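You operate a simulated robot arm through the tools that you are given. There is no shell and no other tool. Be economical: measure what you need, move in short steps, check, and stop when the job is done.

Carry out the task below with a simulated robot arm. There is one attempt and no reset: what you move stays moved.

## Task
Thread leaves and green cover on the posts, bar over, screw tight.

Only the result counts: the job must be done as asked and must still hold three seconds after the hand-in. Knocking over, shifting, dropping, spilling or breaking anything else fails it. A push-on lid holds only when it is set on centred and level and pressed home; a screw cap is set on level and turned clockwise until tight.

## Robot
A 7-joint arm with a two-finger parallel gripper, fixed in place. Base frame: the origin is at the foot of the arm, x ahead of it, y to its left, z up. Lengths are in mm, angles in degrees, forces in N, time in s.
With the tool pointing down near the work surface it reaches from about 340 to 760 mm from the base axis. Its first joint turns from -115.0 to 115.0 degrees. Payload 3.91 kg.
The TCP is the grasp point between the finger pads, 30 mm short of the fingertips. In the tool frame z runs along the fingers and y along their closing line. Largest opening 110 mm; finger width 20, thickness 10; the body of the gripper, 48 by 112 mm, starts 55 mm behind the TCP.
Orientation is told as [roll, pitch, yaw] about the base's x, y, z axes, in that order, counted from this pose: with the fingers straight down and closing along the base's y, the tool's x points along the base's -x, its y along +y and its z along -z.

## Interface
- The arm moves only by the tool arm_command. Its argument "commands" is a list of rows, each an object of numbers (a shift or turn left out is 0, a gripper value left out holds the last): "x", "y", "z": the shift along the base's x, y, z in mm; "rx", "ry", "rz": the turn, a rotation vector about the base's x, y, z in degrees; "hand": the finger opening in mm, from 0 to 110. In form: [{"x": .., "y": .., "z": .., "rx": .., "ry": .., "rz": .., "hand": ..}, ...]. A call has 1 to 20 rows; each row is the pose to reach, as a shift and turn from the pose commanded when the call began. Each row takes 0.2 s and may step no farther than 50 mm and 8.6 degrees from the row before; otherwise, or with a gripper value out of range, the whole call is refused. A pose out of reach is approached as far as the arm can. The call stops where the force on the tool passes 40 N (or 10 N more than at its start, if that is more) or the arm is blocked; 0.2 s more then pass. The fingers move at their own pace (about 108 mm/s each) and stop on an object; they squeeze with about 27 N. The grip force told is the motor's: it shows also when the fingers shut on nothing. Time passes only in rows, and 0.2 s behind the last, so rows that repeat a pose let the fingers close. It gives the time, the measured TCP pose, the force on the tool (base axes), the opening and the grip force at its end, in the units of the frame above (readings bear some noise).
- Cameras (640 x 400 px; columns grow to the right, rows downward): "scene" is fixed at [395.1, -499, 1596.1]; the picture's right is [1.00, 0.05, 0.00], its down [0.03, -0.60, -0.80] and it looks along [-0.04, 0.80, -0.60] (base axes); focal length 322 px, centre (320, 200). "wrist" rides on the gripper at [72, 17, -103] in the tool frame; the picture's right is [-0.23, 0.97, 0.00], its down [-0.76, -0.18, -0.62] and it looks along [-0.61, -0.14, 0.78] (tool axes); focal length 222 px, centre (320, 200). There is no depth. A picture from a camera that has moved, and an enlarged one, comes with that camera's place and axes in the base frame and with its lens. The place of the scene camera against the robot may be out by one fixed shift of up to 25 mm in any direction.
- grab_frame(camera): a new picture of that camera. No time passes.
- raise_lower(by): slides the trunk up (or, below 0, down) by that many mm; the arm rides with it, the base frame stays. It gives what a move gives, with no picture.
- enlarge(camera, box): a new picture of the part [left, top, right, bottom] of that camera's present view, enlarged. No time passes.
- sign_off(): hands the job in; it is judged then, once.

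Work in short steps. Places have to be worked out from the pictures, the camera data and where the tool is seen: move nearer, look again, correct. Check each grasp and each placing, and mend what went wrong. You have 120 turns and 68 pictures in all, those below and enlarged ones among them. Open the gripper and draw the arm clear of the work before you hand the job in, unless the task says otherwise; then end with one line.

The tools are called after "Request:" as name(argument=value, ...) on one line, values as JSON. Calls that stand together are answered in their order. arm_command: Moves the arm, as the interface text tells. Its arguments: {"type":"object","properties":{"commands":{"type":"array","items":{"type":"object","properties":{"x":{"type":"number"},"y":{"type":"number"},"z":{"type":"number"},"rx":{"type":"number"},"ry":{"type":"number"},"rz":{"type":"number"},"hand":{"type":"number"}}}}},"required":["commands"]} The other tools are called the same way: raise_lower (by) slides the trunk up or down; grab_frame (camera) takes a picture; enlarge (camera, box) takes an enlarged picture of a part of a camera's view; sign_off () hands the job in.

At the start:

```text
clock: 0.0
tool_pos: [217.3, 336.5, 1166.4]
orientation: [0.0, 0.1, 0.0]
contact_force: [0.3, 0.1, 0.5]
width: 110.2
gripper_force: 0.0
trunk travel left (down, up): [-775.0, 215.0]
```

scene: 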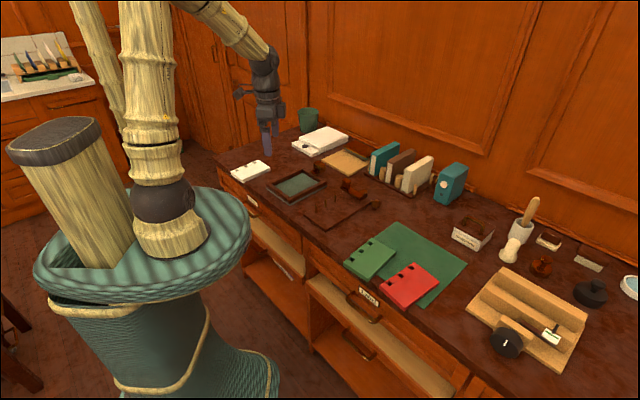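
wrist: 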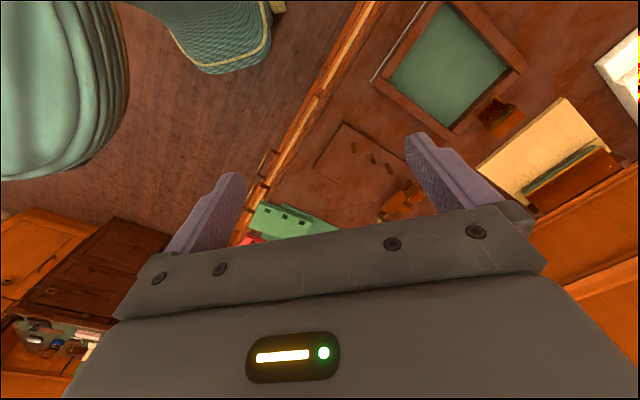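

I start by enlarging the work area to identify posts, leaves, covers, bar and screws.

Request:
enlarge(camera="scene", box=[210, 120, 390, 240])

Request:
enlarge(camera="scene", box=[320, 190, 500, 320])

Request:
enlarge(camera="scene", box=[440, 190, 640, 370])

```text
3.33 times, centred on (300, 180) of scene
camera zoom: at [395.1, -499.0, 1596.1], right [1.0, 0.05, 0.0], down [0.03, -0.6, -0.8], along [-0.04, 0.8, -0.6], focal length 1075 px, centre (387, 267)
```

zoom: 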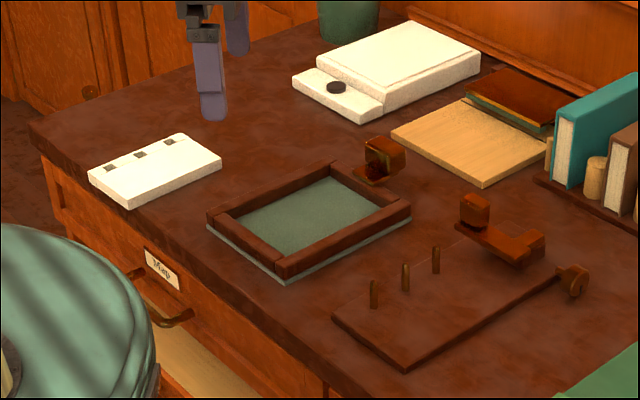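

```text
3.08 times, centred on (410, 255) of scene
camera zoom: at [395.1, -499.0, 1596.1], right [1.0, 0.05, 0.0], down [0.03, -0.6, -0.8], along [-0.04, 0.8, -0.6], focal length 992 px, centre (43, 31)
```

zoom: 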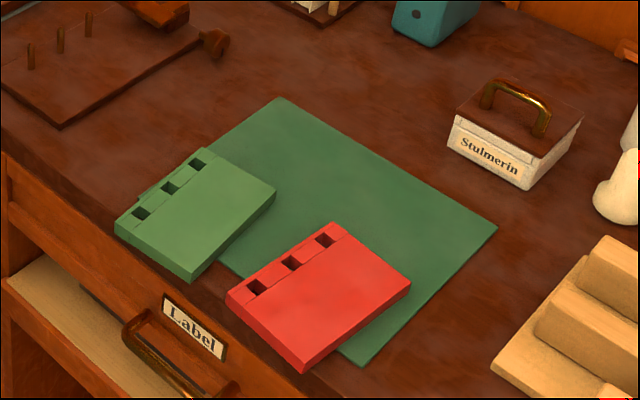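

```text
2.22 times, centred on (540, 280) of scene
camera zoom: at [395.1, -499.0, 1596.1], right [1.0, 0.05, 0.0], down [0.03, -0.6, -0.8], along [-0.04, 0.8, -0.6], focal length 717 px, centre (-169, 22)
```

zoom: 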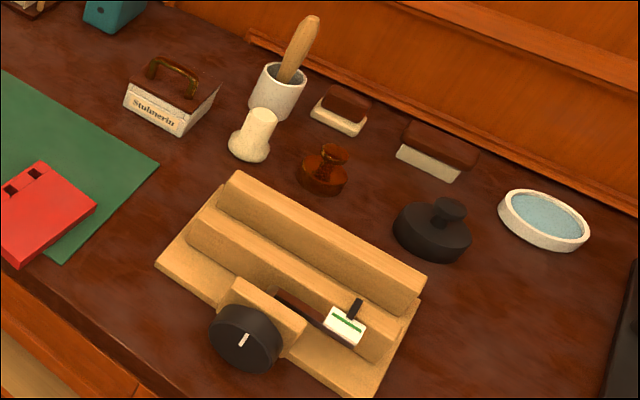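

The brown board with three posts lies near (370, 490), white leaves with three holes near (30, 690), the green cover near (515, 190), and a bar with knobs near the board. I move the hand to look closer at the posts.

Request:
arm_command(commands=[{"x": 10, "y": 40, "z": -20}, {"x": 20, "y": 80, "z": -40}, {"x": 30, "y": 120, "z": -60}, {"x": 40, "y": 150, "z": -95}, {"x": 50, "y": 174, "z": -130}, {"x": 50, "y": 174, "z": -130}])

Request:
grab_frame(camera="wrist")

```text
clock: 1.4
tool_pos: [269.2, 511.3, 1037.5]
orientation: [0.1, 0.1, 0.0]
contact_force: [0.0, -0.8, -0.6]
width: 109.9
gripper_force: 0.0
trunk travel left (down, up): [-775.0, 215.0]
```

```text
62 pictures are left
camera wrist: at [196.3, 527.5, 1140.2], right [0.23, 0.97, 0.0], down [0.76, -0.18, 0.62], along [0.61, -0.14, -0.78], focal length 222 px, centre (320, 200)
```

wrist: 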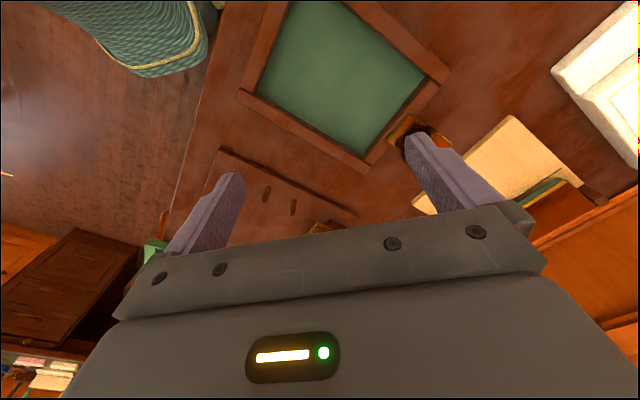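

The board is hidden partly by the gripper; I shift back and to the right for a clear view of posts and bar.

Request:
arm_command(commands=[{"x": -35, "y": -25, "z": 5}, {"x": -70, "y": -50, "z": 10}, {"x": -90, "y": -80, "z": 10}, {"x": -90, "y": -80, "z": 10}])

Request:
grab_frame(camera="wrist")

```text
clock: 2.4
tool_pos: [178.6, 432.0, 1048.2]
orientation: [0.0, 0.0, 0.0]
contact_force: [-0.1, 0.6, 0.6]
width: 109.7
gripper_force: 0.0
trunk travel left (down, up): [-775.0, 215.0]
```

```text
61 pictures are left
camera wrist: at [106.0, 447.7, 1150.3], right [0.23, 0.97, 0.0], down [0.76, -0.18, 0.62], along [0.61, -0.14, -0.78], focal length 222 px, centre (320, 200)
```

wrist: 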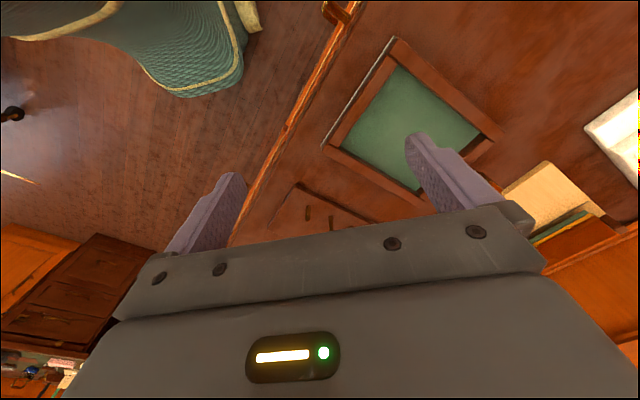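

Wrong way: moving forward in x shifts objects up in the picture. I go to about (330, 440).

Request:
arm_command(commands=[{"x": 40, "z": 10}, {"x": 80, "z": 20}, {"x": 120, "z": 30}, {"x": 152, "y": 8, "z": 32}, {"x": 152, "y": 8, "z": 32}])

Request:
grab_frame(camera="wrist")

```text
clock: 3.6
tool_pos: [327.7, 437.7, 1079.3]
orientation: [-0.1, 0.0, 0.0]
contact_force: [0.4, -0.4, -0.1]
width: 110.0
gripper_force: 0.0
trunk travel left (down, up): [-775.0, 215.0]
```

```text
60 pictures are left
camera wrist: at [256.0, 454.4, 1182.3], right [0.23, 0.97, 0.0], down [0.76, -0.18, 0.62], along [0.61, -0.14, -0.78], focal length 222 px, centre (320, 200)
```

wrist: 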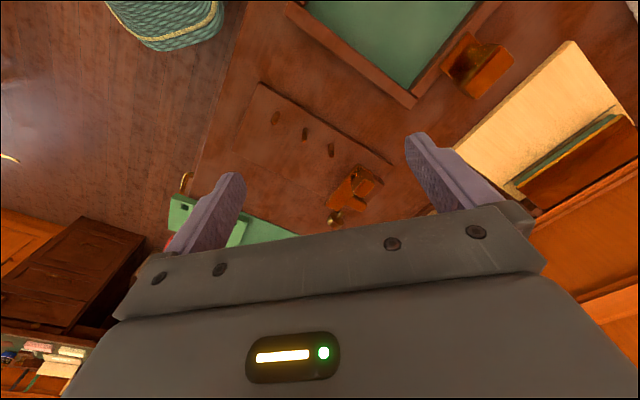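

Now posts, bar and knob are visible; I enlarge.

Request:
enlarge(camera="wrist", box=[220, 20, 440, 240])

```text
1.82 times, centred on (330, 130) of wrist
camera zoom: at [256.0, 454.4, 1182.3], right [0.23, 0.97, 0.0], down [0.76, -0.18, 0.62], along [0.61, -0.14, -0.78], focal length 404 px, centre (302, 327)
```

zoom: 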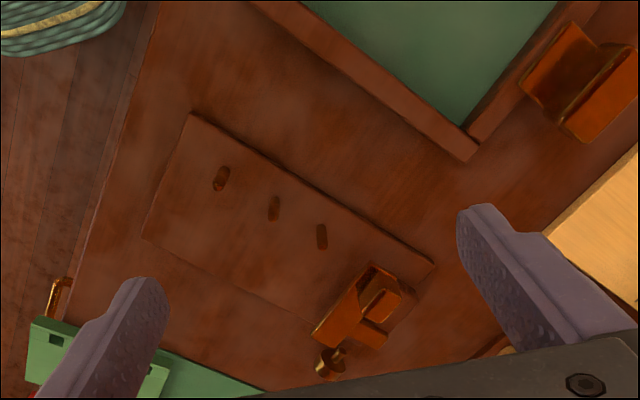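

I zoom the scene camera tightly on the board area.

Request:
enlarge(camera="scene", box=[300, 155, 390, 235])

```text
5.00 times, centred on (345, 195) of scene
camera zoom: at [395.1, -499.0, 1596.1], right [1.0, 0.05, 0.0], down [0.03, -0.6, -0.8], along [-0.04, 0.8, -0.6], focal length 1613 px, centre (195, 225)
```

zoom: 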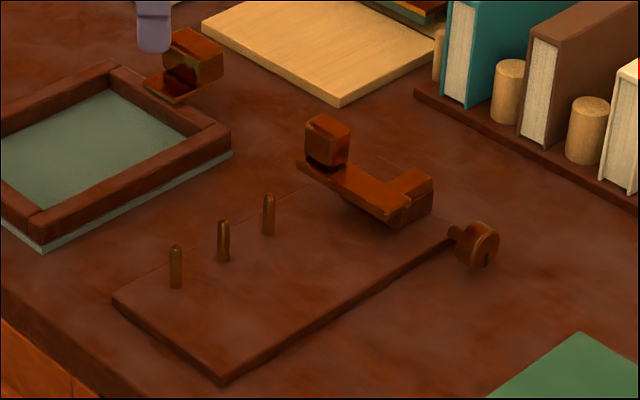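

The posts row runs along (1,1) with 45 mm spacing. I turn the hand 45° (to close along (1,-1), as needed for the leaves) and look closer at bar and screw.

Request:
arm_command(commands=[{"x": 17, "y": -3, "z": -8, "rz": 7.5}, {"x": 34, "y": -6, "z": -16, "rz": 15}, {"x": 51, "y": -9, "z": -24, "rz": 22.5}, {"x": 68, "y": -12, "z": -32, "rz": 30}, {"x": 85, "y": -15, "z": -40, "rz": 37.5}, {"x": 102, "y": -18, "z": -50, "rz": 45}, {"x": 102, "y": -18, "z": -50, "rz": 45}])

Request:
grab_frame(camera="wrist")

```text
clock: 5.2
tool_pos: [431.9, 420.8, 1026.0]
orientation: [0.1, 0.0, 45.1]
contact_force: [-0.3, 0.1, 0.2]
width: 109.8
gripper_force: 0.2
trunk travel left (down, up): [-775.0, 215.0]
```

```text
57 pictures are left
camera wrist: at [368.5, 380.4, 1129.7], right [-0.53, 0.85, 0.0], down [0.66, 0.41, 0.62], along [0.53, 0.33, -0.78], focal length 222 px, centre (320, 200)
```

wrist: 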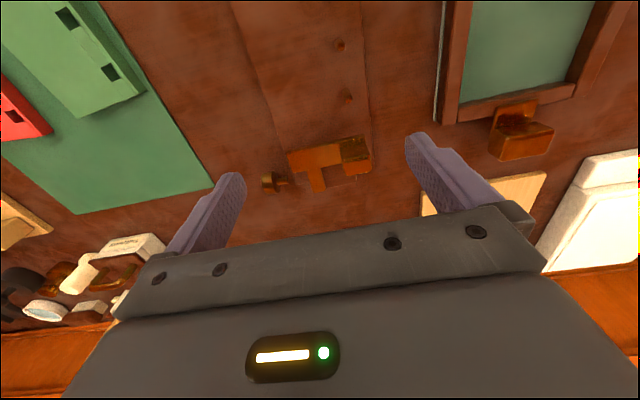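

Request:
enlarge(camera="wrist", box=[230, 20, 400, 210])

```text
2.11 times, centred on (315, 115) of wrist
camera zoom: at [368.5, 380.4, 1129.7], right [-0.53, 0.85, 0.0], down [0.66, 0.41, 0.62], along [0.53, 0.33, -0.78], focal length 468 px, centre (330, 379)
```

zoom: 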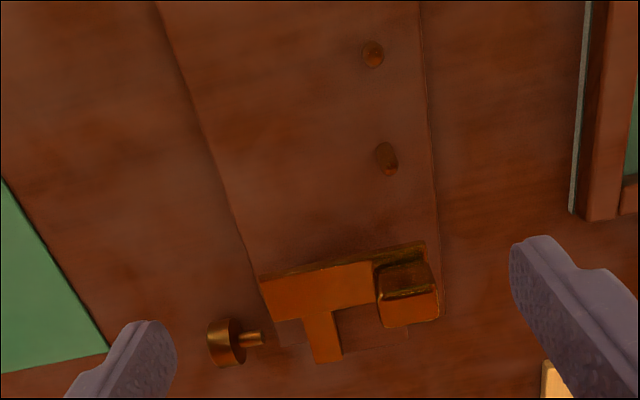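

The bar looks like a T-piece with an upright block, and a thumbscrew lies beside it. I go lower for detail.

Request:
arm_command(commands=[{"x": 10, "y": 7, "z": -25}, {"x": 20, "y": 14, "z": -50}, {"x": 28, "y": 20, "z": -75}, {"x": 28, "y": 20, "z": -75}])

Request:
enlarge(camera="wrist", box=[200, 20, 440, 220])

```text
clock: 6.2
tool_pos: [459.7, 440.1, 951.6]
orientation: [0.0, 0.0, 45.0]
contact_force: [-0.5, -1.3, 0.2]
width: 110.0
gripper_force: 0.1
trunk travel left (down, up): [-775.0, 215.0]
```

```text
2.00 times, centred on (320, 120) of wrist
camera zoom: at [396.7, 399.4, 1055.2], right [-0.53, 0.85, 0.0], down [0.66, 0.41, 0.62], along [0.53, 0.33, -0.78], focal length 444 px, centre (320, 360)
```

zoom: 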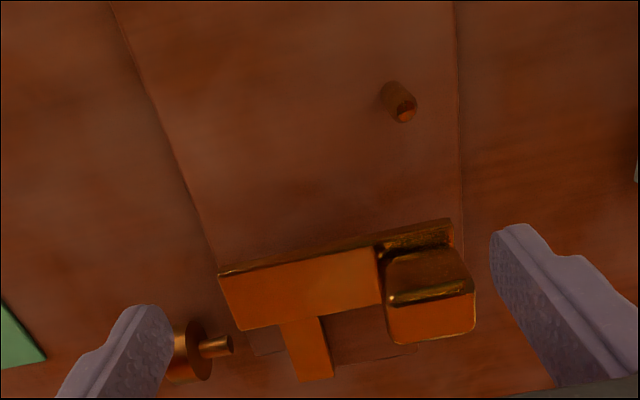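

The bar's construction is unclear; I tilt the hand back to get a low side view.

Request:
arm_command(commands=[{"x": -14, "y": -7, "z": 15, "rx": 4, "ry": -6.4}, {"x": -28, "y": -14, "z": 15, "rx": 8, "ry": -12.8}, {"x": -42, "y": -20, "z": 10, "rx": 12, "ry": -19.2}, {"x": -55, "y": -26, "z": 0, "rx": 16, "ry": -25.5}, {"x": -55, "y": -26, "z": 0, "rx": 16, "ry": -25.5}])

Request:
enlarge(camera="wrist", box=[180, 40, 460, 240])

```text
clock: 7.4
tool_pos: [405.0, 413.3, 953.3]
orientation: [-7.4, -29.3, 46.8]
contact_force: [-0.9, 0.1, 0.7]
width: 110.1
gripper_force: 0.1
trunk travel left (down, up): [-775.0, 215.0]
```

```text
2.00 times, centred on (320, 140) of wrist
camera zoom: at [306.6, 352.3, 1004.9], right [-0.53, 0.85, 0.0], down [0.31, 0.19, 0.93], along [0.79, 0.49, -0.36], focal length 444 px, centre (320, 320)
```

zoom: 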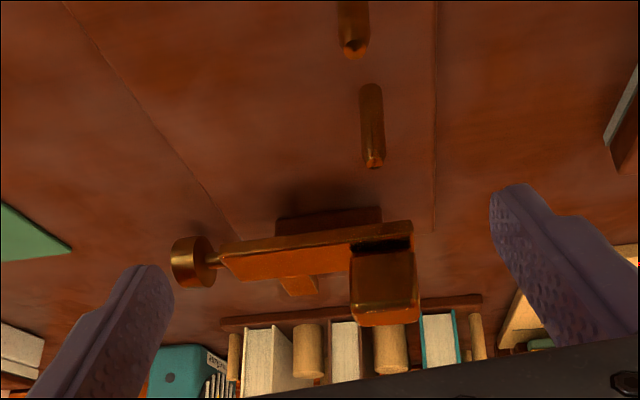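

I zoom harder on the bar, both cameras.

Request:
enlarge(camera="scene", box=[340, 170, 380, 210])

Request:
enlarge(camera="wrist", box=[255, 120, 375, 210])

```text
10.00 times, centred on (360, 190) of scene
camera zoom: at [395.1, -499.0, 1596.1], right [1.0, 0.05, 0.0], down [0.03, -0.6, -0.8], along [-0.04, 0.8, -0.6], focal length 3225 px, centre (-80, 300)
```

zoom: 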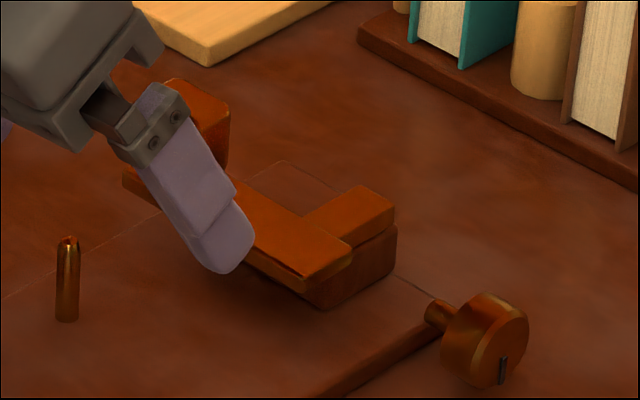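

```text
4.44 times, centred on (315, 165) of wrist
camera zoom: at [306.6, 352.3, 1004.9], right [-0.53, 0.85, 0.0], down [0.31, 0.19, 0.93], along [0.79, 0.49, -0.36], focal length 987 px, centre (342, 356)
```

zoom: 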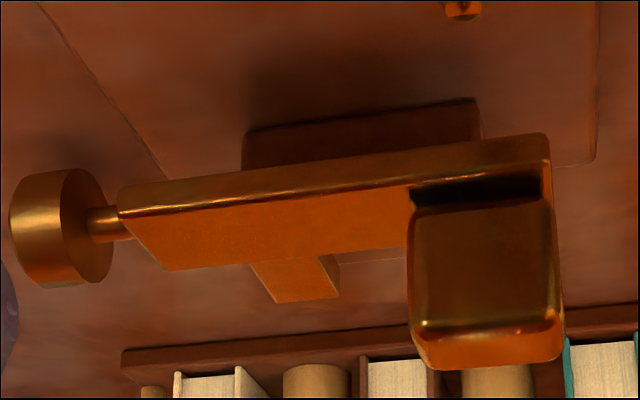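

I look closely at the posts' tops and the second copper piece near the frame.

Request:
arm_command(commands=[{"x": 0, "y": 10, "z": 30, "rx": -4, "ry": 6.4}, {"x": -10, "y": 20, "z": 50, "rx": -8, "ry": 12.8}, {"x": -20, "y": 30, "z": 60, "rx": -12, "ry": 19.2}, {"x": -30, "y": 40, "z": 65, "rx": -16, "ry": 25.5}, {"x": -30, "y": 60, "z": 65, "rx": -16, "ry": 25.5}, {"x": -30, "y": 60, "z": 65, "rx": -16, "ry": 25.5}])

Request:
grab_frame(camera="wrist")

```text
clock: 8.8
tool_pos: [375.5, 475.1, 1017.6]
orientation: [0.0, 0.0, 44.9]
contact_force: [0.4, -0.1, 0.6]
width: 110.0
gripper_force: 0.1
trunk travel left (down, up): [-775.0, 215.0]
```

```text
51 pictures are left
camera wrist: at [312.5, 434.8, 1120.0], right [-0.53, 0.85, 0.0], down [0.66, 0.41, 0.62], along [0.53, 0.33, -0.78], focal length 222 px, centre (320, 200)
```

wrist: 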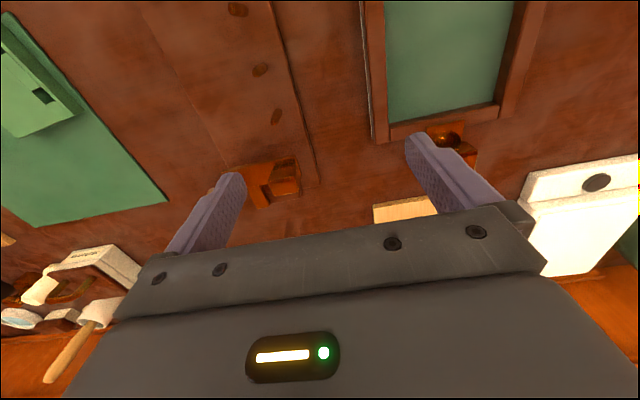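

Request:
enlarge(camera="scene", box=[300, 150, 340, 190])

Request:
enlarge(camera="wrist", box=[220, 0, 320, 70])

Request:
enlarge(camera="scene", box=[315, 170, 375, 215])

```text
10.00 times, centred on (320, 170) of scene
camera zoom: at [395.1, -499.0, 1596.1], right [1.0, 0.05, 0.0], down [0.03, -0.6, -0.8], along [-0.04, 0.8, -0.6], focal length 3225 px, centre (320, 500)
```

zoom: 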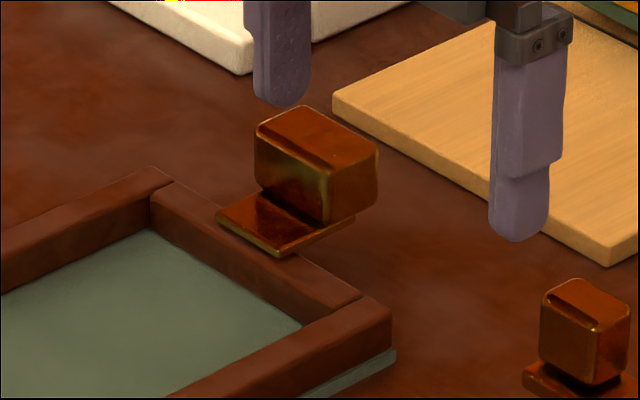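

```text
5.71 times, centred on (270, 35) of wrist
camera zoom: at [312.5, 434.8, 1120.0], right [-0.53, 0.85, 0.0], down [0.66, 0.41, 0.62], along [0.53, 0.33, -0.78], focal length 1269 px, centre (606, 1143)
```

zoom: 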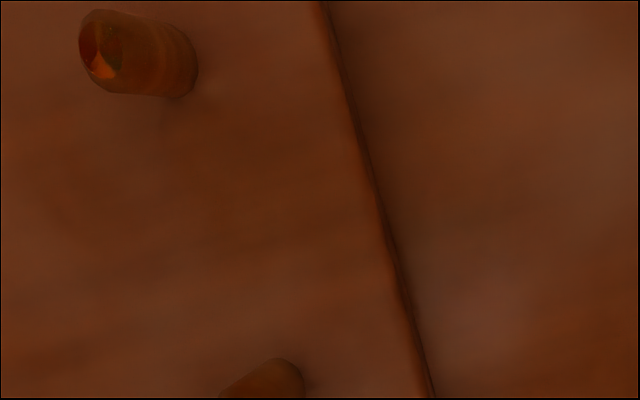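

```text
8.89 times, centred on (345, 192) of scene
camera zoom: at [395.1, -499.0, 1596.1], right [1.0, 0.05, 0.0], down [0.03, -0.6, -0.8], along [-0.04, 0.8, -0.6], focal length 2867 px, centre (98, 267)
```

zoom: 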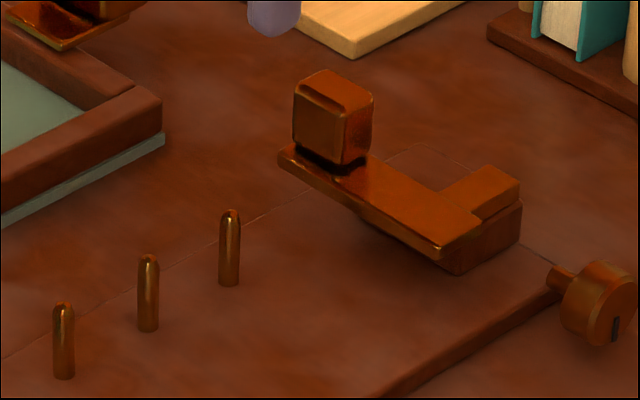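

The bar sits on a pillar block at the board's far end (top at z≈900), and the screw knob seems to float at z≈878 pointing at the pillar. I need a view from the front side: turn the hand to look along +y.

Request:
arm_command(commands=[{"x": 17, "y": -15, "z": 0, "rz": 7.9}, {"x": 35, "y": -30, "z": 0, "rz": 15.8}, {"x": 52, "y": -45, "z": 0, "rz": 23.7}, {"x": 70, "y": -60, "z": 0, "rz": 31.6}, {"x": 88, "y": -75, "z": 0, "rz": 39.5}, {"x": 110, "y": -90, "z": 0, "rz": 47.4}, {"x": 130, "y": -115, "z": 0, "rz": 55}, {"x": 130, "y": -115, "z": 0, "rz": 55}])

Request:
arm_command(commands=[{"x": 0, "y": 0, "z": -10, "rx": 7.5}, {"x": 0, "y": 0, "z": -20, "rx": 15}, {"x": 0, "y": 0, "z": -35, "rx": 22.5}, {"x": 0, "y": 0, "z": -60, "rx": 28}, {"x": 0, "y": 0, "z": -60, "rx": 28}])

Request:
grab_frame(camera="wrist")

```text
clock: 10.6
tool_pos: [506.1, 359.6, 1015.7]
orientation: [0.0, 0.0, 100.0]
contact_force: [0.5, -0.3, 0.3]
width: 109.8
gripper_force: 0.0
trunk travel left (down, up): [-775.0, 215.0]
```

```text
clock: 11.8
tool_pos: [503.7, 359.0, 957.8]
orientation: [-5.2, -27.6, 101.2]
contact_force: [-0.1, -0.3, -0.8]
width: 109.9
gripper_force: 0.0
trunk travel left (down, up): [-775.0, 215.0]
```

```text
47 pictures are left
camera wrist: at [500.8, 244.1, 1013.9], right [-1.0, 0.05, 0.03], down [0.04, 0.4, 0.92], along [0.03, 0.92, -0.4], focal length 222 px, centre (320, 200)
```

wrist: 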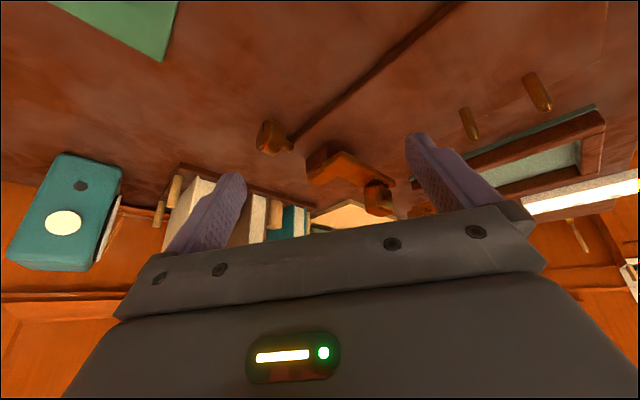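

Request:
enlarge(camera="wrist", box=[245, 105, 405, 220])

```text
3.48 times, centred on (325, 162) of wrist
camera zoom: at [500.8, 244.1, 1013.9], right [-1.0, 0.05, 0.03], down [0.04, 0.4, 0.92], along [0.03, 0.92, -0.4], focal length 773 px, centre (303, 330)
```

zoom: 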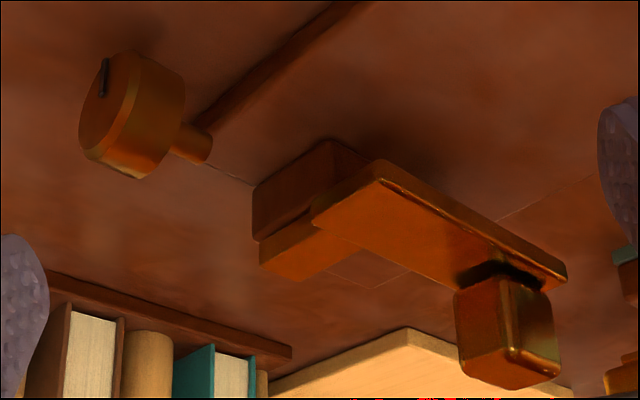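

The pillar carries the bar by a stub, overhanging; the screw is aligned with the pillar's front face. Before testing the bar I'll go and look at the white leaves; first level the hand and rise.

Request:
arm_command(commands=[{"x": 0, "y": 0, "z": 20, "rx": -7}, {"x": 0, "y": 0, "z": 40, "rx": -14}, {"x": 0, "y": 0, "z": 70, "rx": -21}, {"x": 0, "y": 0, "z": 92, "rx": -28}, {"x": 0, "y": 0, "z": 92, "rx": -28}])

Request:
arm_command(commands=[{"x": -40, "y": 19, "rz": -5}, {"x": -80, "y": 38, "rz": -10}, {"x": -120, "y": 57, "rz": -15}, {"x": -160, "y": 76, "rz": -20}, {"x": -200, "y": 95, "rz": -25}, {"x": -240, "y": 114, "rz": -30}, {"x": -280, "y": 133, "rz": -35}, {"x": -320, "y": 152, "rz": -40}, {"x": -360, "y": 171, "rz": -45}, {"x": -400, "y": 190, "rz": -50}, {"x": -440, "y": 209, "rz": -55}, {"x": -480, "y": 228, "z": -15, "rz": -55}, {"x": -514, "y": 246, "z": -40, "rz": -55}, {"x": -514, "y": 246, "z": -40, "rz": -55}])

Request:
grab_frame(camera="wrist")

```text
clock: 13.0
tool_pos: [504.4, 359.1, 1051.7]
orientation: [0.0, 0.1, 100.1]
contact_force: [-0.3, 0.2, -0.3]
width: 110.0
gripper_force: 0.1
trunk travel left (down, up): [-775.0, 215.0]
```

```text
clock: 16.0
tool_pos: [-10.4, 604.9, 1011.6]
orientation: [0.0, 0.0, 44.9]
contact_force: [0.2, 0.4, -0.2]
width: 109.9
gripper_force: 0.0
trunk travel left (down, up): [-775.0, 215.0]
```

```text
45 pictures are left
camera wrist: at [-73.1, 564.9, 1114.1], right [-0.53, 0.85, 0.0], down [0.66, 0.41, 0.62], along [0.53, 0.33, -0.78], focal length 222 px, centre (320, 200)
```

wrist: 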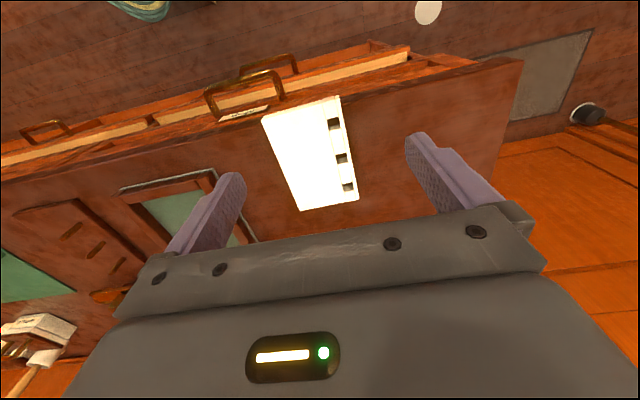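

Leaf visible in full; enlarge to measure.

Request:
enlarge(camera="wrist", box=[230, 85, 390, 225])

```text
2.86 times, centred on (310, 155) of wrist
camera zoom: at [-73.1, 564.9, 1114.1], right [-0.53, 0.85, 0.0], down [0.66, 0.41, 0.62], along [0.53, 0.33, -0.78], focal length 635 px, centre (349, 329)
```

zoom: 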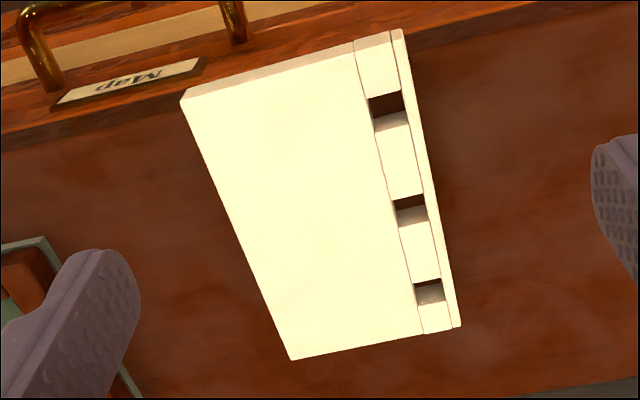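

Leaf: 140×89 mm, centre ≈(49, 635), row at ≈47°, holes 45 mm apart, centred. I move above it with yaw 47 and check finger clearance.

Request:
arm_command(commands=[{"x": 20, "y": 10, "z": -25, "rz": 1}, {"x": 40, "y": 20, "z": -55, "rz": 2}, {"x": 60, "y": 30, "z": -85, "rz": 2}, {"x": 60, "y": 30, "z": -101, "rz": 2}, {"x": 60, "y": 30, "z": -101, "rz": 2}])

Request:
grab_frame(camera="wrist")

```text
clock: 17.2
tool_pos: [51.2, 635.0, 910.0]
orientation: [0.1, -0.1, 47.0]
contact_force: [0.0, -0.2, 0.6]
width: 110.1
gripper_force: 0.0
trunk travel left (down, up): [-775.0, 215.0]
```

```text
43 pictures are left
camera wrist: at [-11.3, 592.9, 1012.7], right [-0.56, 0.83, 0.0], down [0.65, 0.44, 0.62], along [0.52, 0.35, -0.78], focal length 222 px, centre (320, 200)
```

wrist: 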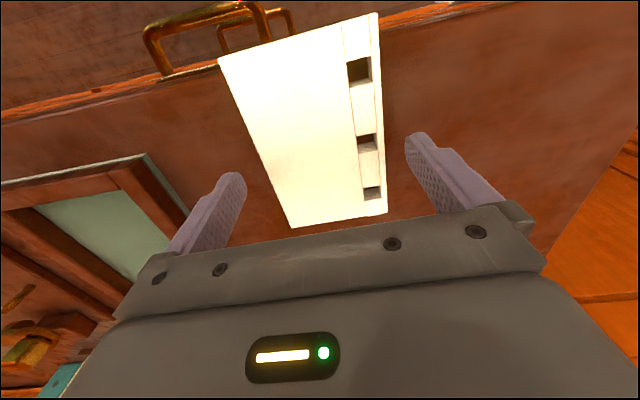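

Leaf centre computes to (50.4, 636), hand at (51, 635): good. Descend and close.

Request:
arm_command(commands=[{"z": -12}, {"z": -25}, {"z": -25, "hand": 80}, {"z": -25, "hand": 80}, {"z": -25, "hand": 80}, {"z": -25, "hand": 80}])

```text
clock: 18.6
tool_pos: [50.4, 634.2, 885.1]
orientation: [-0.1, 0.0, 47.0]
contact_force: [-0.1, -0.4, 0.8]
width: 89.4
gripper_force: 26.8
trunk travel left (down, up): [-775.0, 215.0]
```

Gripped at 89.4 mm. Lift straight up and look.

Request:
arm_command(commands=[{"z": 10}, {"z": 40}, {"z": 80}, {"z": 110}, {"z": 110}])

Request:
grab_frame(camera="wrist")

```text
clock: 19.8
tool_pos: [50.0, 634.6, 994.6]
orientation: [0.0, 0.0, 47.0]
contact_force: [-0.1, -0.1, -0.5]
width: 80.0
gripper_force: 0.1
trunk travel left (down, up): [-775.0, 215.0]
```

```text
42 pictures are left
camera wrist: at [-11.6, 592.9, 1097.4], right [-0.56, 0.83, 0.0], down [0.65, 0.44, 0.62], along [0.52, 0.35, -0.78], focal length 222 px, centre (320, 200)
```

wrist: 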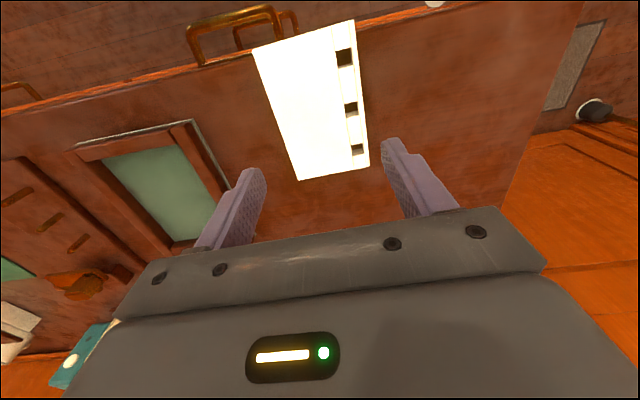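

It slipped out (grip too shallow or soft). I reopen, go 3 mm deeper, squeeze fully and lift slowly.

Request:
arm_command(commands=[{"hand": 110, "z": -10}, {"x": 1, "y": 1, "z": -50, "hand": 110}, {"x": 1, "y": 1, "z": -90, "hand": 110}, {"x": 1, "y": 1, "z": -105}, {"x": 1, "y": 1, "z": -113}, {"x": 1, "y": 1, "z": -113}, {"x": 1, "y": 1, "z": -113, "hand": 0}, {"x": 1, "y": 1, "z": -113}, {"x": 1, "y": 1, "z": -113}, {"x": 1, "y": 1, "z": -113}, {"x": 1, "y": 1, "z": -108}, {"x": 1, "y": 1, "z": -98}])

```text
clock: 22.4
tool_pos: [50.9, 636.0, 896.0]
orientation: [0.1, 0.0, 46.9]
contact_force: [0.6, 0.5, -1.2]
width: 89.4
gripper_force: 26.6
trunk travel left (down, up): [-775.0, 215.0]
```

Width held at 89.4 after a 15 mm lift; continue slowly.

Request:
arm_command(commands=[{"z": 10}, {"z": 20}, {"z": 30}, {"z": 45}, {"z": 60}, {"z": 75}, {"z": 90}, {"z": 90}])

Request:
grab_frame(camera="wrist")

```text
clock: 24.2
tool_pos: [52.1, 636.3, 986.1]
orientation: [0.0, 0.0, 47.0]
contact_force: [-0.9, 0.0, -1.3]
width: 89.5
gripper_force: 26.7
trunk travel left (down, up): [-775.0, 215.0]
```

```text
41 pictures are left
camera wrist: at [-9.7, 593.7, 1089.7], right [-0.56, 0.83, 0.0], down [0.65, 0.44, 0.62], along [0.52, 0.35, -0.78], focal length 222 px, centre (320, 200)
```

wrist: 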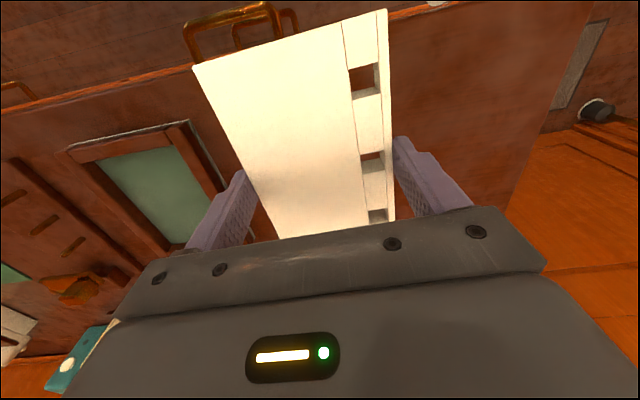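

Held level. Enlarge to measure the holes relative to the hand.

Request:
enlarge(camera="wrist", box=[300, 40, 440, 230])

```text
2.11 times, centred on (370, 135) of wrist
camera zoom: at [-9.7, 593.7, 1089.7], right [-0.56, 0.83, 0.0], down [0.65, 0.44, 0.62], along [0.52, 0.35, -0.78], focal length 468 px, centre (215, 337)
```

zoom: 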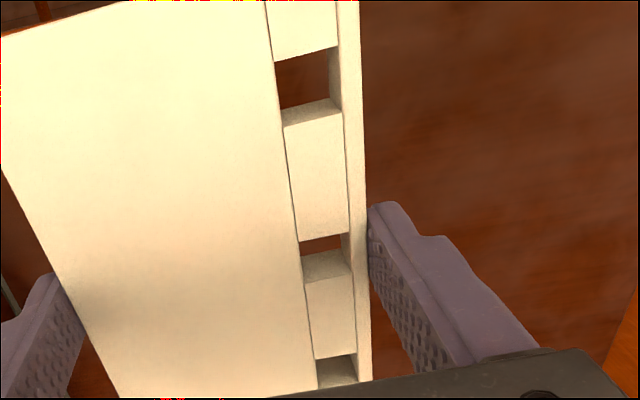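

Hole 2 lies at about (-25, +20) from the TCP, leaf ~20 mm thick. I carry the leaf beside the posts (offset to the front) so that I can measure the posts from close.

Request:
arm_command(commands=[{"x": 15, "y": -11, "z": 5}, {"x": 40, "y": -30, "z": 14}, {"x": 70, "y": -53, "z": 14}, {"x": 100, "y": -76, "z": 14}, {"x": 130, "y": -98, "z": 14}, {"x": 160, "y": -121, "z": 14}, {"x": 190, "y": -144, "z": 14}, {"x": 220, "y": -166, "z": 14}, {"x": 250, "y": -189, "z": 14}, {"x": 280, "y": -212, "z": 14}, {"x": 310, "y": -234, "z": 14}, {"x": 340, "y": -257, "z": 14}, {"x": 370, "y": -280, "z": 14}, {"x": 395, "y": -299, "z": 14}, {"x": 410, "y": -310, "z": 14}, {"x": 410, "y": -310, "z": 14}])

Request:
grab_frame(camera="wrist")

```text
clock: 27.6
tool_pos: [463.2, 325.1, 998.0]
orientation: [-0.1, 0.0, 46.9]
contact_force: [-0.4, 0.7, -1.7]
width: 89.7
gripper_force: 27.0
trunk travel left (down, up): [-775.0, 215.0]
```

```text
39 pictures are left
camera wrist: at [400.9, 283.4, 1101.7], right [-0.56, 0.83, 0.0], down [0.65, 0.44, 0.62], along [0.52, 0.35, -0.78], focal length 222 px, centre (320, 200)
```

wrist: 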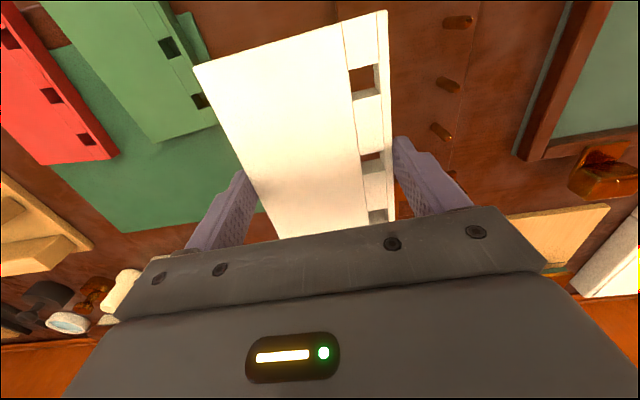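

Request:
enlarge(camera="wrist", box=[380, 0, 540, 150])

```text
2.67 times, centred on (460, 75) of wrist
camera zoom: at [400.9, 283.4, 1101.7], right [-0.56, 0.83, 0.0], down [0.65, 0.44, 0.62], along [0.52, 0.35, -0.78], focal length 592 px, centre (-53, 533)
```

zoom: 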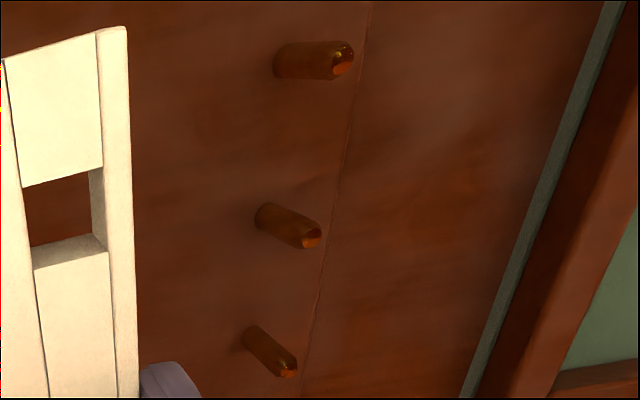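

Posts: middle ≈(374, 403), row at 45°, tops ≈z 899, board top ≈862. I move so hole 2 is above the middle post, leaf bottom ~14 mm above post tops.

Request:
arm_command(commands=[{"x": -16, "y": 14, "rz": -0.8}, {"x": -32, "y": 28, "rz": -1.7}, {"x": -48, "y": 42, "z": -15, "rz": -1.7}, {"x": -64.7, "y": 57.2, "z": -30, "rz": -1.7}, {"x": -64.7, "y": 57.2, "z": -53, "rz": -1.7}, {"x": -64.7, "y": 57.2, "z": -53, "rz": -1.7}])

Request:
enlarge(camera="wrist", box=[300, 0, 440, 230])

```text
clock: 29.0
tool_pos: [397.9, 383.0, 948.6]
orientation: [0.0, 0.0, 45.3]
contact_force: [0.2, -0.8, -1.0]
width: 89.4
gripper_force: 27.0
trunk travel left (down, up): [-775.0, 215.0]
```

```text
1.74 times, centred on (370, 115) of wrist
camera zoom: at [334.4, 343.4, 1050.5], right [-0.53, 0.85, 0.0], down [0.66, 0.42, 0.62], along [0.53, 0.33, -0.78], focal length 386 px, centre (233, 348)
```

zoom: 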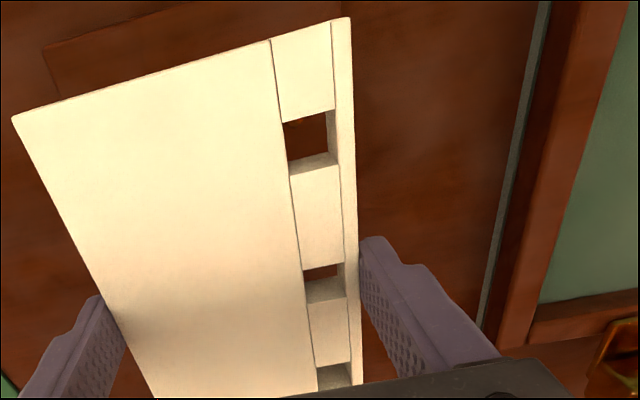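

Predicted and seen hole positions agree within ~2 mm; zoom into hole 1 to see the post top through it.

Request:
enlarge(camera="wrist", box=[325, 30, 385, 80])

```text
8.00 times, centred on (355, 55) of wrist
camera zoom: at [334.4, 343.4, 1050.5], right [-0.53, 0.85, 0.0], down [0.66, 0.42, 0.62], along [0.53, 0.33, -0.78], focal length 1777 px, centre (40, 1360)
```

zoom: 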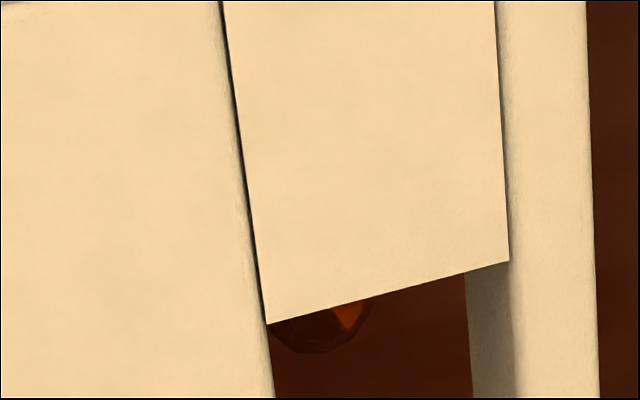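

Post top sits where the hole's lower opening will be: aligned within ~1 mm. Descend gently.

Request:
arm_command(commands=[{"z": -8}, {"z": -16}, {"z": -22}, {"z": -28}, {"z": -34}, {"z": -40}, {"z": -45}, {"z": -48}, {"z": -48}])

```text
clock: 31.0
tool_pos: [395.6, 383.5, 898.7]
orientation: [0.0, 0.0, 45.3]
contact_force: [0.1, 0.0, -1.5]
width: 89.4
gripper_force: 27.1
trunk travel left (down, up): [-775.0, 215.0]
```

No contact yet; continue a few mm more.

Request:
arm_command(commands=[{"z": -2}, {"z": -4}, {"z": -6}, {"z": -7}, {"z": -7}])

Request:
grab_frame(camera="wrist")

```text
clock: 32.2
tool_pos: [396.0, 383.7, 893.3]
orientation: [0.0, -0.1, 45.3]
contact_force: [2.3, 1.1, 16.4]
width: 89.7
gripper_force: 26.9
trunk travel left (down, up): [-775.0, 215.0]
```

```text
35 pictures are left
camera wrist: at [333.4, 343.1, 996.1], right [-0.53, 0.85, 0.0], down [0.66, 0.41, 0.63], along [0.53, 0.33, -0.78], focal length 222 px, centre (320, 200)
```

wrist: 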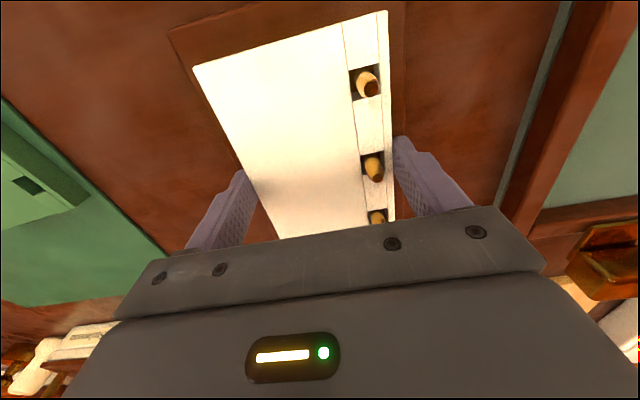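

All three posts are through the holes and the leaf is seated (16 N). Release and rise.

Request:
arm_command(commands=[{"z": 1, "hand": 100}, {"z": 1, "hand": 108}, {"z": 1, "hand": 110}, {"z": 20}, {"z": 60}, {"z": 100}, {"z": 120}])

Request:
grab_frame(camera="scene")

```text
clock: 33.8
tool_pos: [397.6, 383.9, 1012.5]
orientation: [0.1, 0.0, 45.3]
contact_force: [-0.6, 1.0, -0.5]
width: 109.9
gripper_force: 0.1
trunk travel left (down, up): [-775.0, 215.0]
```

```text
34 pictures are left
```

scene: 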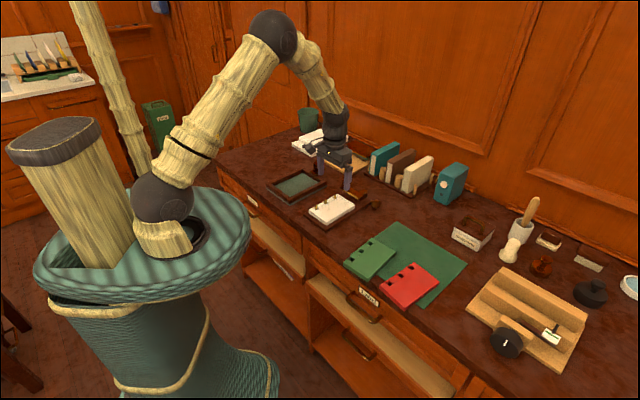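

Leaf is on. Now go view the green cover at about (516, 160).

Request:
arm_command(commands=[{"x": 14, "y": -43}, {"x": 28, "y": -86}, {"x": 42, "y": -129}, {"x": 56, "y": -172}, {"x": 70, "y": -215}, {"x": 80, "y": -259}, {"x": 80, "y": -259}])

Request:
enlarge(camera="wrist", box=[200, 20, 440, 220])

```text
clock: 35.4
tool_pos: [477.5, 124.8, 1010.3]
orientation: [0.1, -0.1, 45.3]
contact_force: [0.9, -0.5, 0.6]
width: 110.2
gripper_force: 0.1
trunk travel left (down, up): [-775.0, 215.0]
```

```text
2.00 times, centred on (320, 120) of wrist
camera zoom: at [413.2, 84.8, 1113.9], right [-0.53, 0.85, 0.0], down [0.66, 0.42, 0.62], along [0.53, 0.33, -0.78], focal length 444 px, centre (320, 360)
```

zoom: 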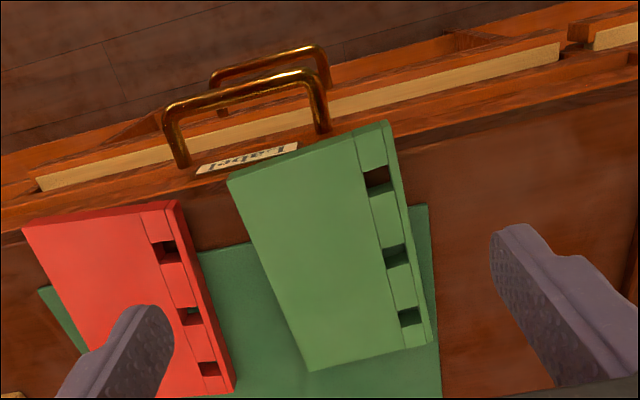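

Green cover: 140×89, centre ≈(513, 164), row at ≈49°. Move over it, check centring at z 910.

Request:
arm_command(commands=[{"x": 12, "y": 13, "z": -30, "rz": 1.5}, {"x": 24, "y": 26, "z": -60, "rz": 3}, {"x": 35.6, "y": 38.9, "z": -90, "rz": 4}, {"x": 35.6, "y": 38.9, "z": -100, "rz": 4}, {"x": 35.6, "y": 38.9, "z": -100, "rz": 4}])

Request:
grab_frame(camera="wrist")

```text
clock: 36.6
tool_pos: [511.8, 163.2, 911.9]
orientation: [0.0, -0.1, 49.3]
contact_force: [-0.2, 0.6, 0.5]
width: 110.0
gripper_force: 0.1
trunk travel left (down, up): [-775.0, 215.0]
```

```text
32 pictures are left
camera wrist: at [451.3, 118.9, 1014.0], right [-0.59, 0.81, 0.0], down [0.63, 0.46, 0.62], along [0.5, 0.37, -0.78], focal length 222 px, centre (320, 200)
```

wrist: 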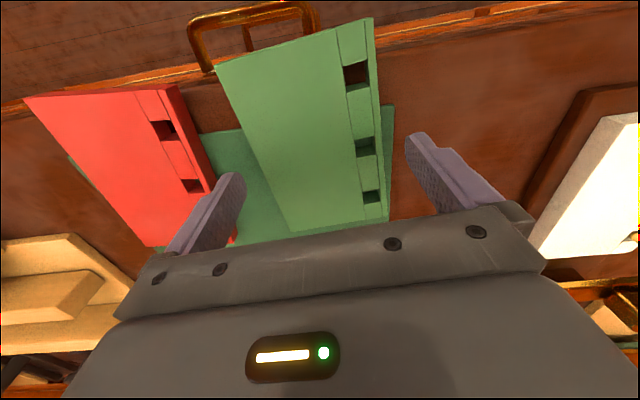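

Clearance to the red cover is ~20 mm and centring is good. Descend, squeeze, lift slowly.

Request:
arm_command(commands=[{"z": -12}, {"z": -24}, {"z": -29}, {"z": -29}, {"z": -29, "hand": 0}, {"z": -29}, {"z": -29}, {"z": -29}, {"z": -24}, {"z": -14}])

Request:
arm_command(commands=[{"z": 10}, {"z": 20}, {"z": 35}, {"z": 50}, {"z": 65}, {"z": 80}, {"z": 90}, {"z": 90}])

Request:
enlarge(camera="wrist", box=[300, 0, 440, 230])

```text
clock: 38.8
tool_pos: [511.9, 163.0, 895.9]
orientation: [0.0, 0.1, 49.4]
contact_force: [0.9, -0.4, -1.0]
width: 89.2
gripper_force: 27.2
trunk travel left (down, up): [-775.0, 215.0]
```

```text
clock: 40.6
tool_pos: [511.8, 161.0, 988.8]
orientation: [0.0, 0.0, 49.3]
contact_force: [0.4, -0.1, -0.2]
width: 89.3
gripper_force: 26.9
trunk travel left (down, up): [-775.0, 215.0]
```

```text
1.74 times, centred on (370, 115) of wrist
camera zoom: at [452.2, 117.3, 1091.6], right [-0.59, 0.81, 0.0], down [0.63, 0.46, 0.62], along [0.5, 0.37, -0.78], focal length 386 px, centre (233, 348)
```

zoom: 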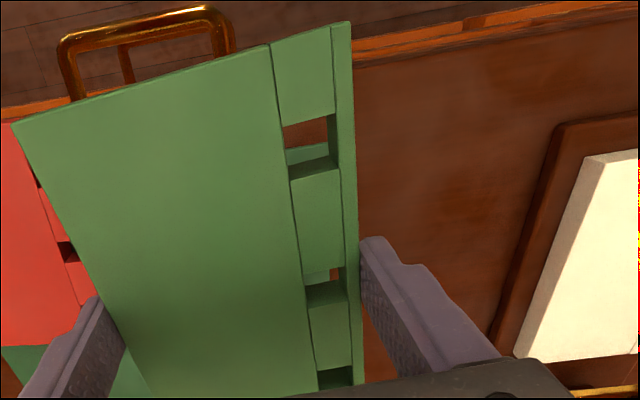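

Held. The hole sits ~2 mm further along than with the leaf; I carry it over the posts correcting for that (yaw back to 45.3).

Request:
arm_command(commands=[{"x": -8, "y": 15}, {"x": -22, "y": 42, "rz": -1}, {"x": -36, "y": 69, "rz": -2}, {"x": -50, "y": 96, "rz": -3}, {"x": -64, "y": 123, "rz": -4}, {"x": -78, "y": 150, "rz": -4}, {"x": -92, "y": 177, "rz": -4}, {"x": -106, "y": 204, "rz": -4}, {"x": -115.6, "y": 221, "z": -15, "rz": -4}, {"x": -115.6, "y": 221, "z": -40, "rz": -4}, {"x": -115.6, "y": 221, "z": -40, "rz": -4}])

Request:
enlarge(camera="wrist", box=[320, 20, 400, 140])

```text
clock: 43.0
tool_pos: [396.8, 384.7, 947.6]
orientation: [-0.1, 0.0, 45.3]
contact_force: [-0.6, -0.2, -0.1]
width: 89.3
gripper_force: 26.8
trunk travel left (down, up): [-775.0, 215.0]
```

```text
3.33 times, centred on (360, 80) of wrist
camera zoom: at [333.5, 344.2, 1049.8], right [-0.53, 0.85, 0.0], down [0.66, 0.42, 0.62], along [0.53, 0.33, -0.78], focal length 740 px, centre (187, 600)
```

zoom: 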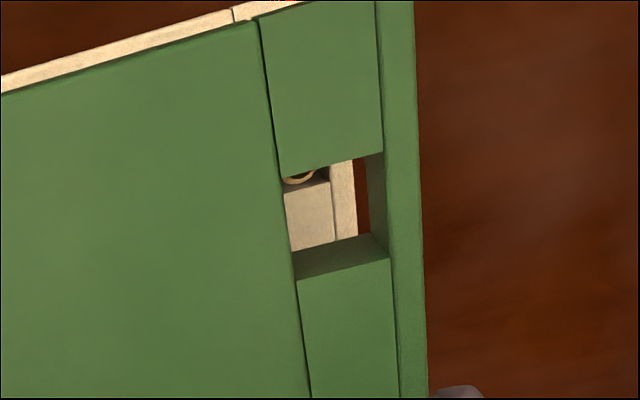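

The hole is ~1.6 mm off toward the rear; apply a small correction and descend.

Request:
arm_command(commands=[{"x": 0.6, "y": -1.8}, {"x": 0.6, "y": -1.8, "z": -8}, {"x": 0.6, "y": -1.8, "z": -14}, {"x": 0.6, "y": -1.8, "z": -19}, {"x": 0.6, "y": -1.8, "z": -24}, {"x": 0.6, "y": -1.8, "z": -28}, {"x": 0.6, "y": -1.8, "z": -28}])

Request:
grab_frame(camera="wrist")

```text
clock: 44.6
tool_pos: [398.0, 382.5, 919.1]
orientation: [-0.1, 0.0, 45.3]
contact_force: [-0.9, 0.4, -0.9]
width: 89.4
gripper_force: 26.8
trunk travel left (down, up): [-775.0, 215.0]
```

```text
29 pictures are left
camera wrist: at [334.7, 342.8, 1022.4], right [-0.53, 0.85, 0.0], down [0.66, 0.42, 0.62], along [0.53, 0.33, -0.78], focal length 222 px, centre (320, 200)
```

wrist: 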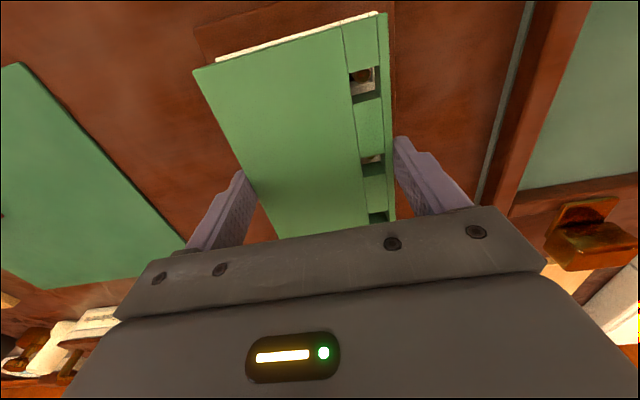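

Posts have entered the holes without force; lower until contact.

Request:
arm_command(commands=[{"z": -2}, {"z": -4}, {"z": -5.5}, {"z": -7}, {"z": -8}, {"z": -8}])

```text
clock: 46.0
tool_pos: [396.6, 382.3, 912.4]
orientation: [-0.1, 0.0, 45.4]
contact_force: [0.2, -0.4, -0.4]
width: 89.3
gripper_force: 27.2
trunk travel left (down, up): [-775.0, 215.0]
```

Request:
arm_command(commands=[{"z": -1.5}, {"z": -3}, {"z": -4.5}, {"z": -6}, {"z": -6}])

```text
clock: 47.2
tool_pos: [396.8, 382.3, 907.0]
orientation: [0.1, -0.2, 45.2]
contact_force: [0.3, 0.8, 15.1]
width: 89.6
gripper_force: 27.1
trunk travel left (down, up): [-775.0, 215.0]
```

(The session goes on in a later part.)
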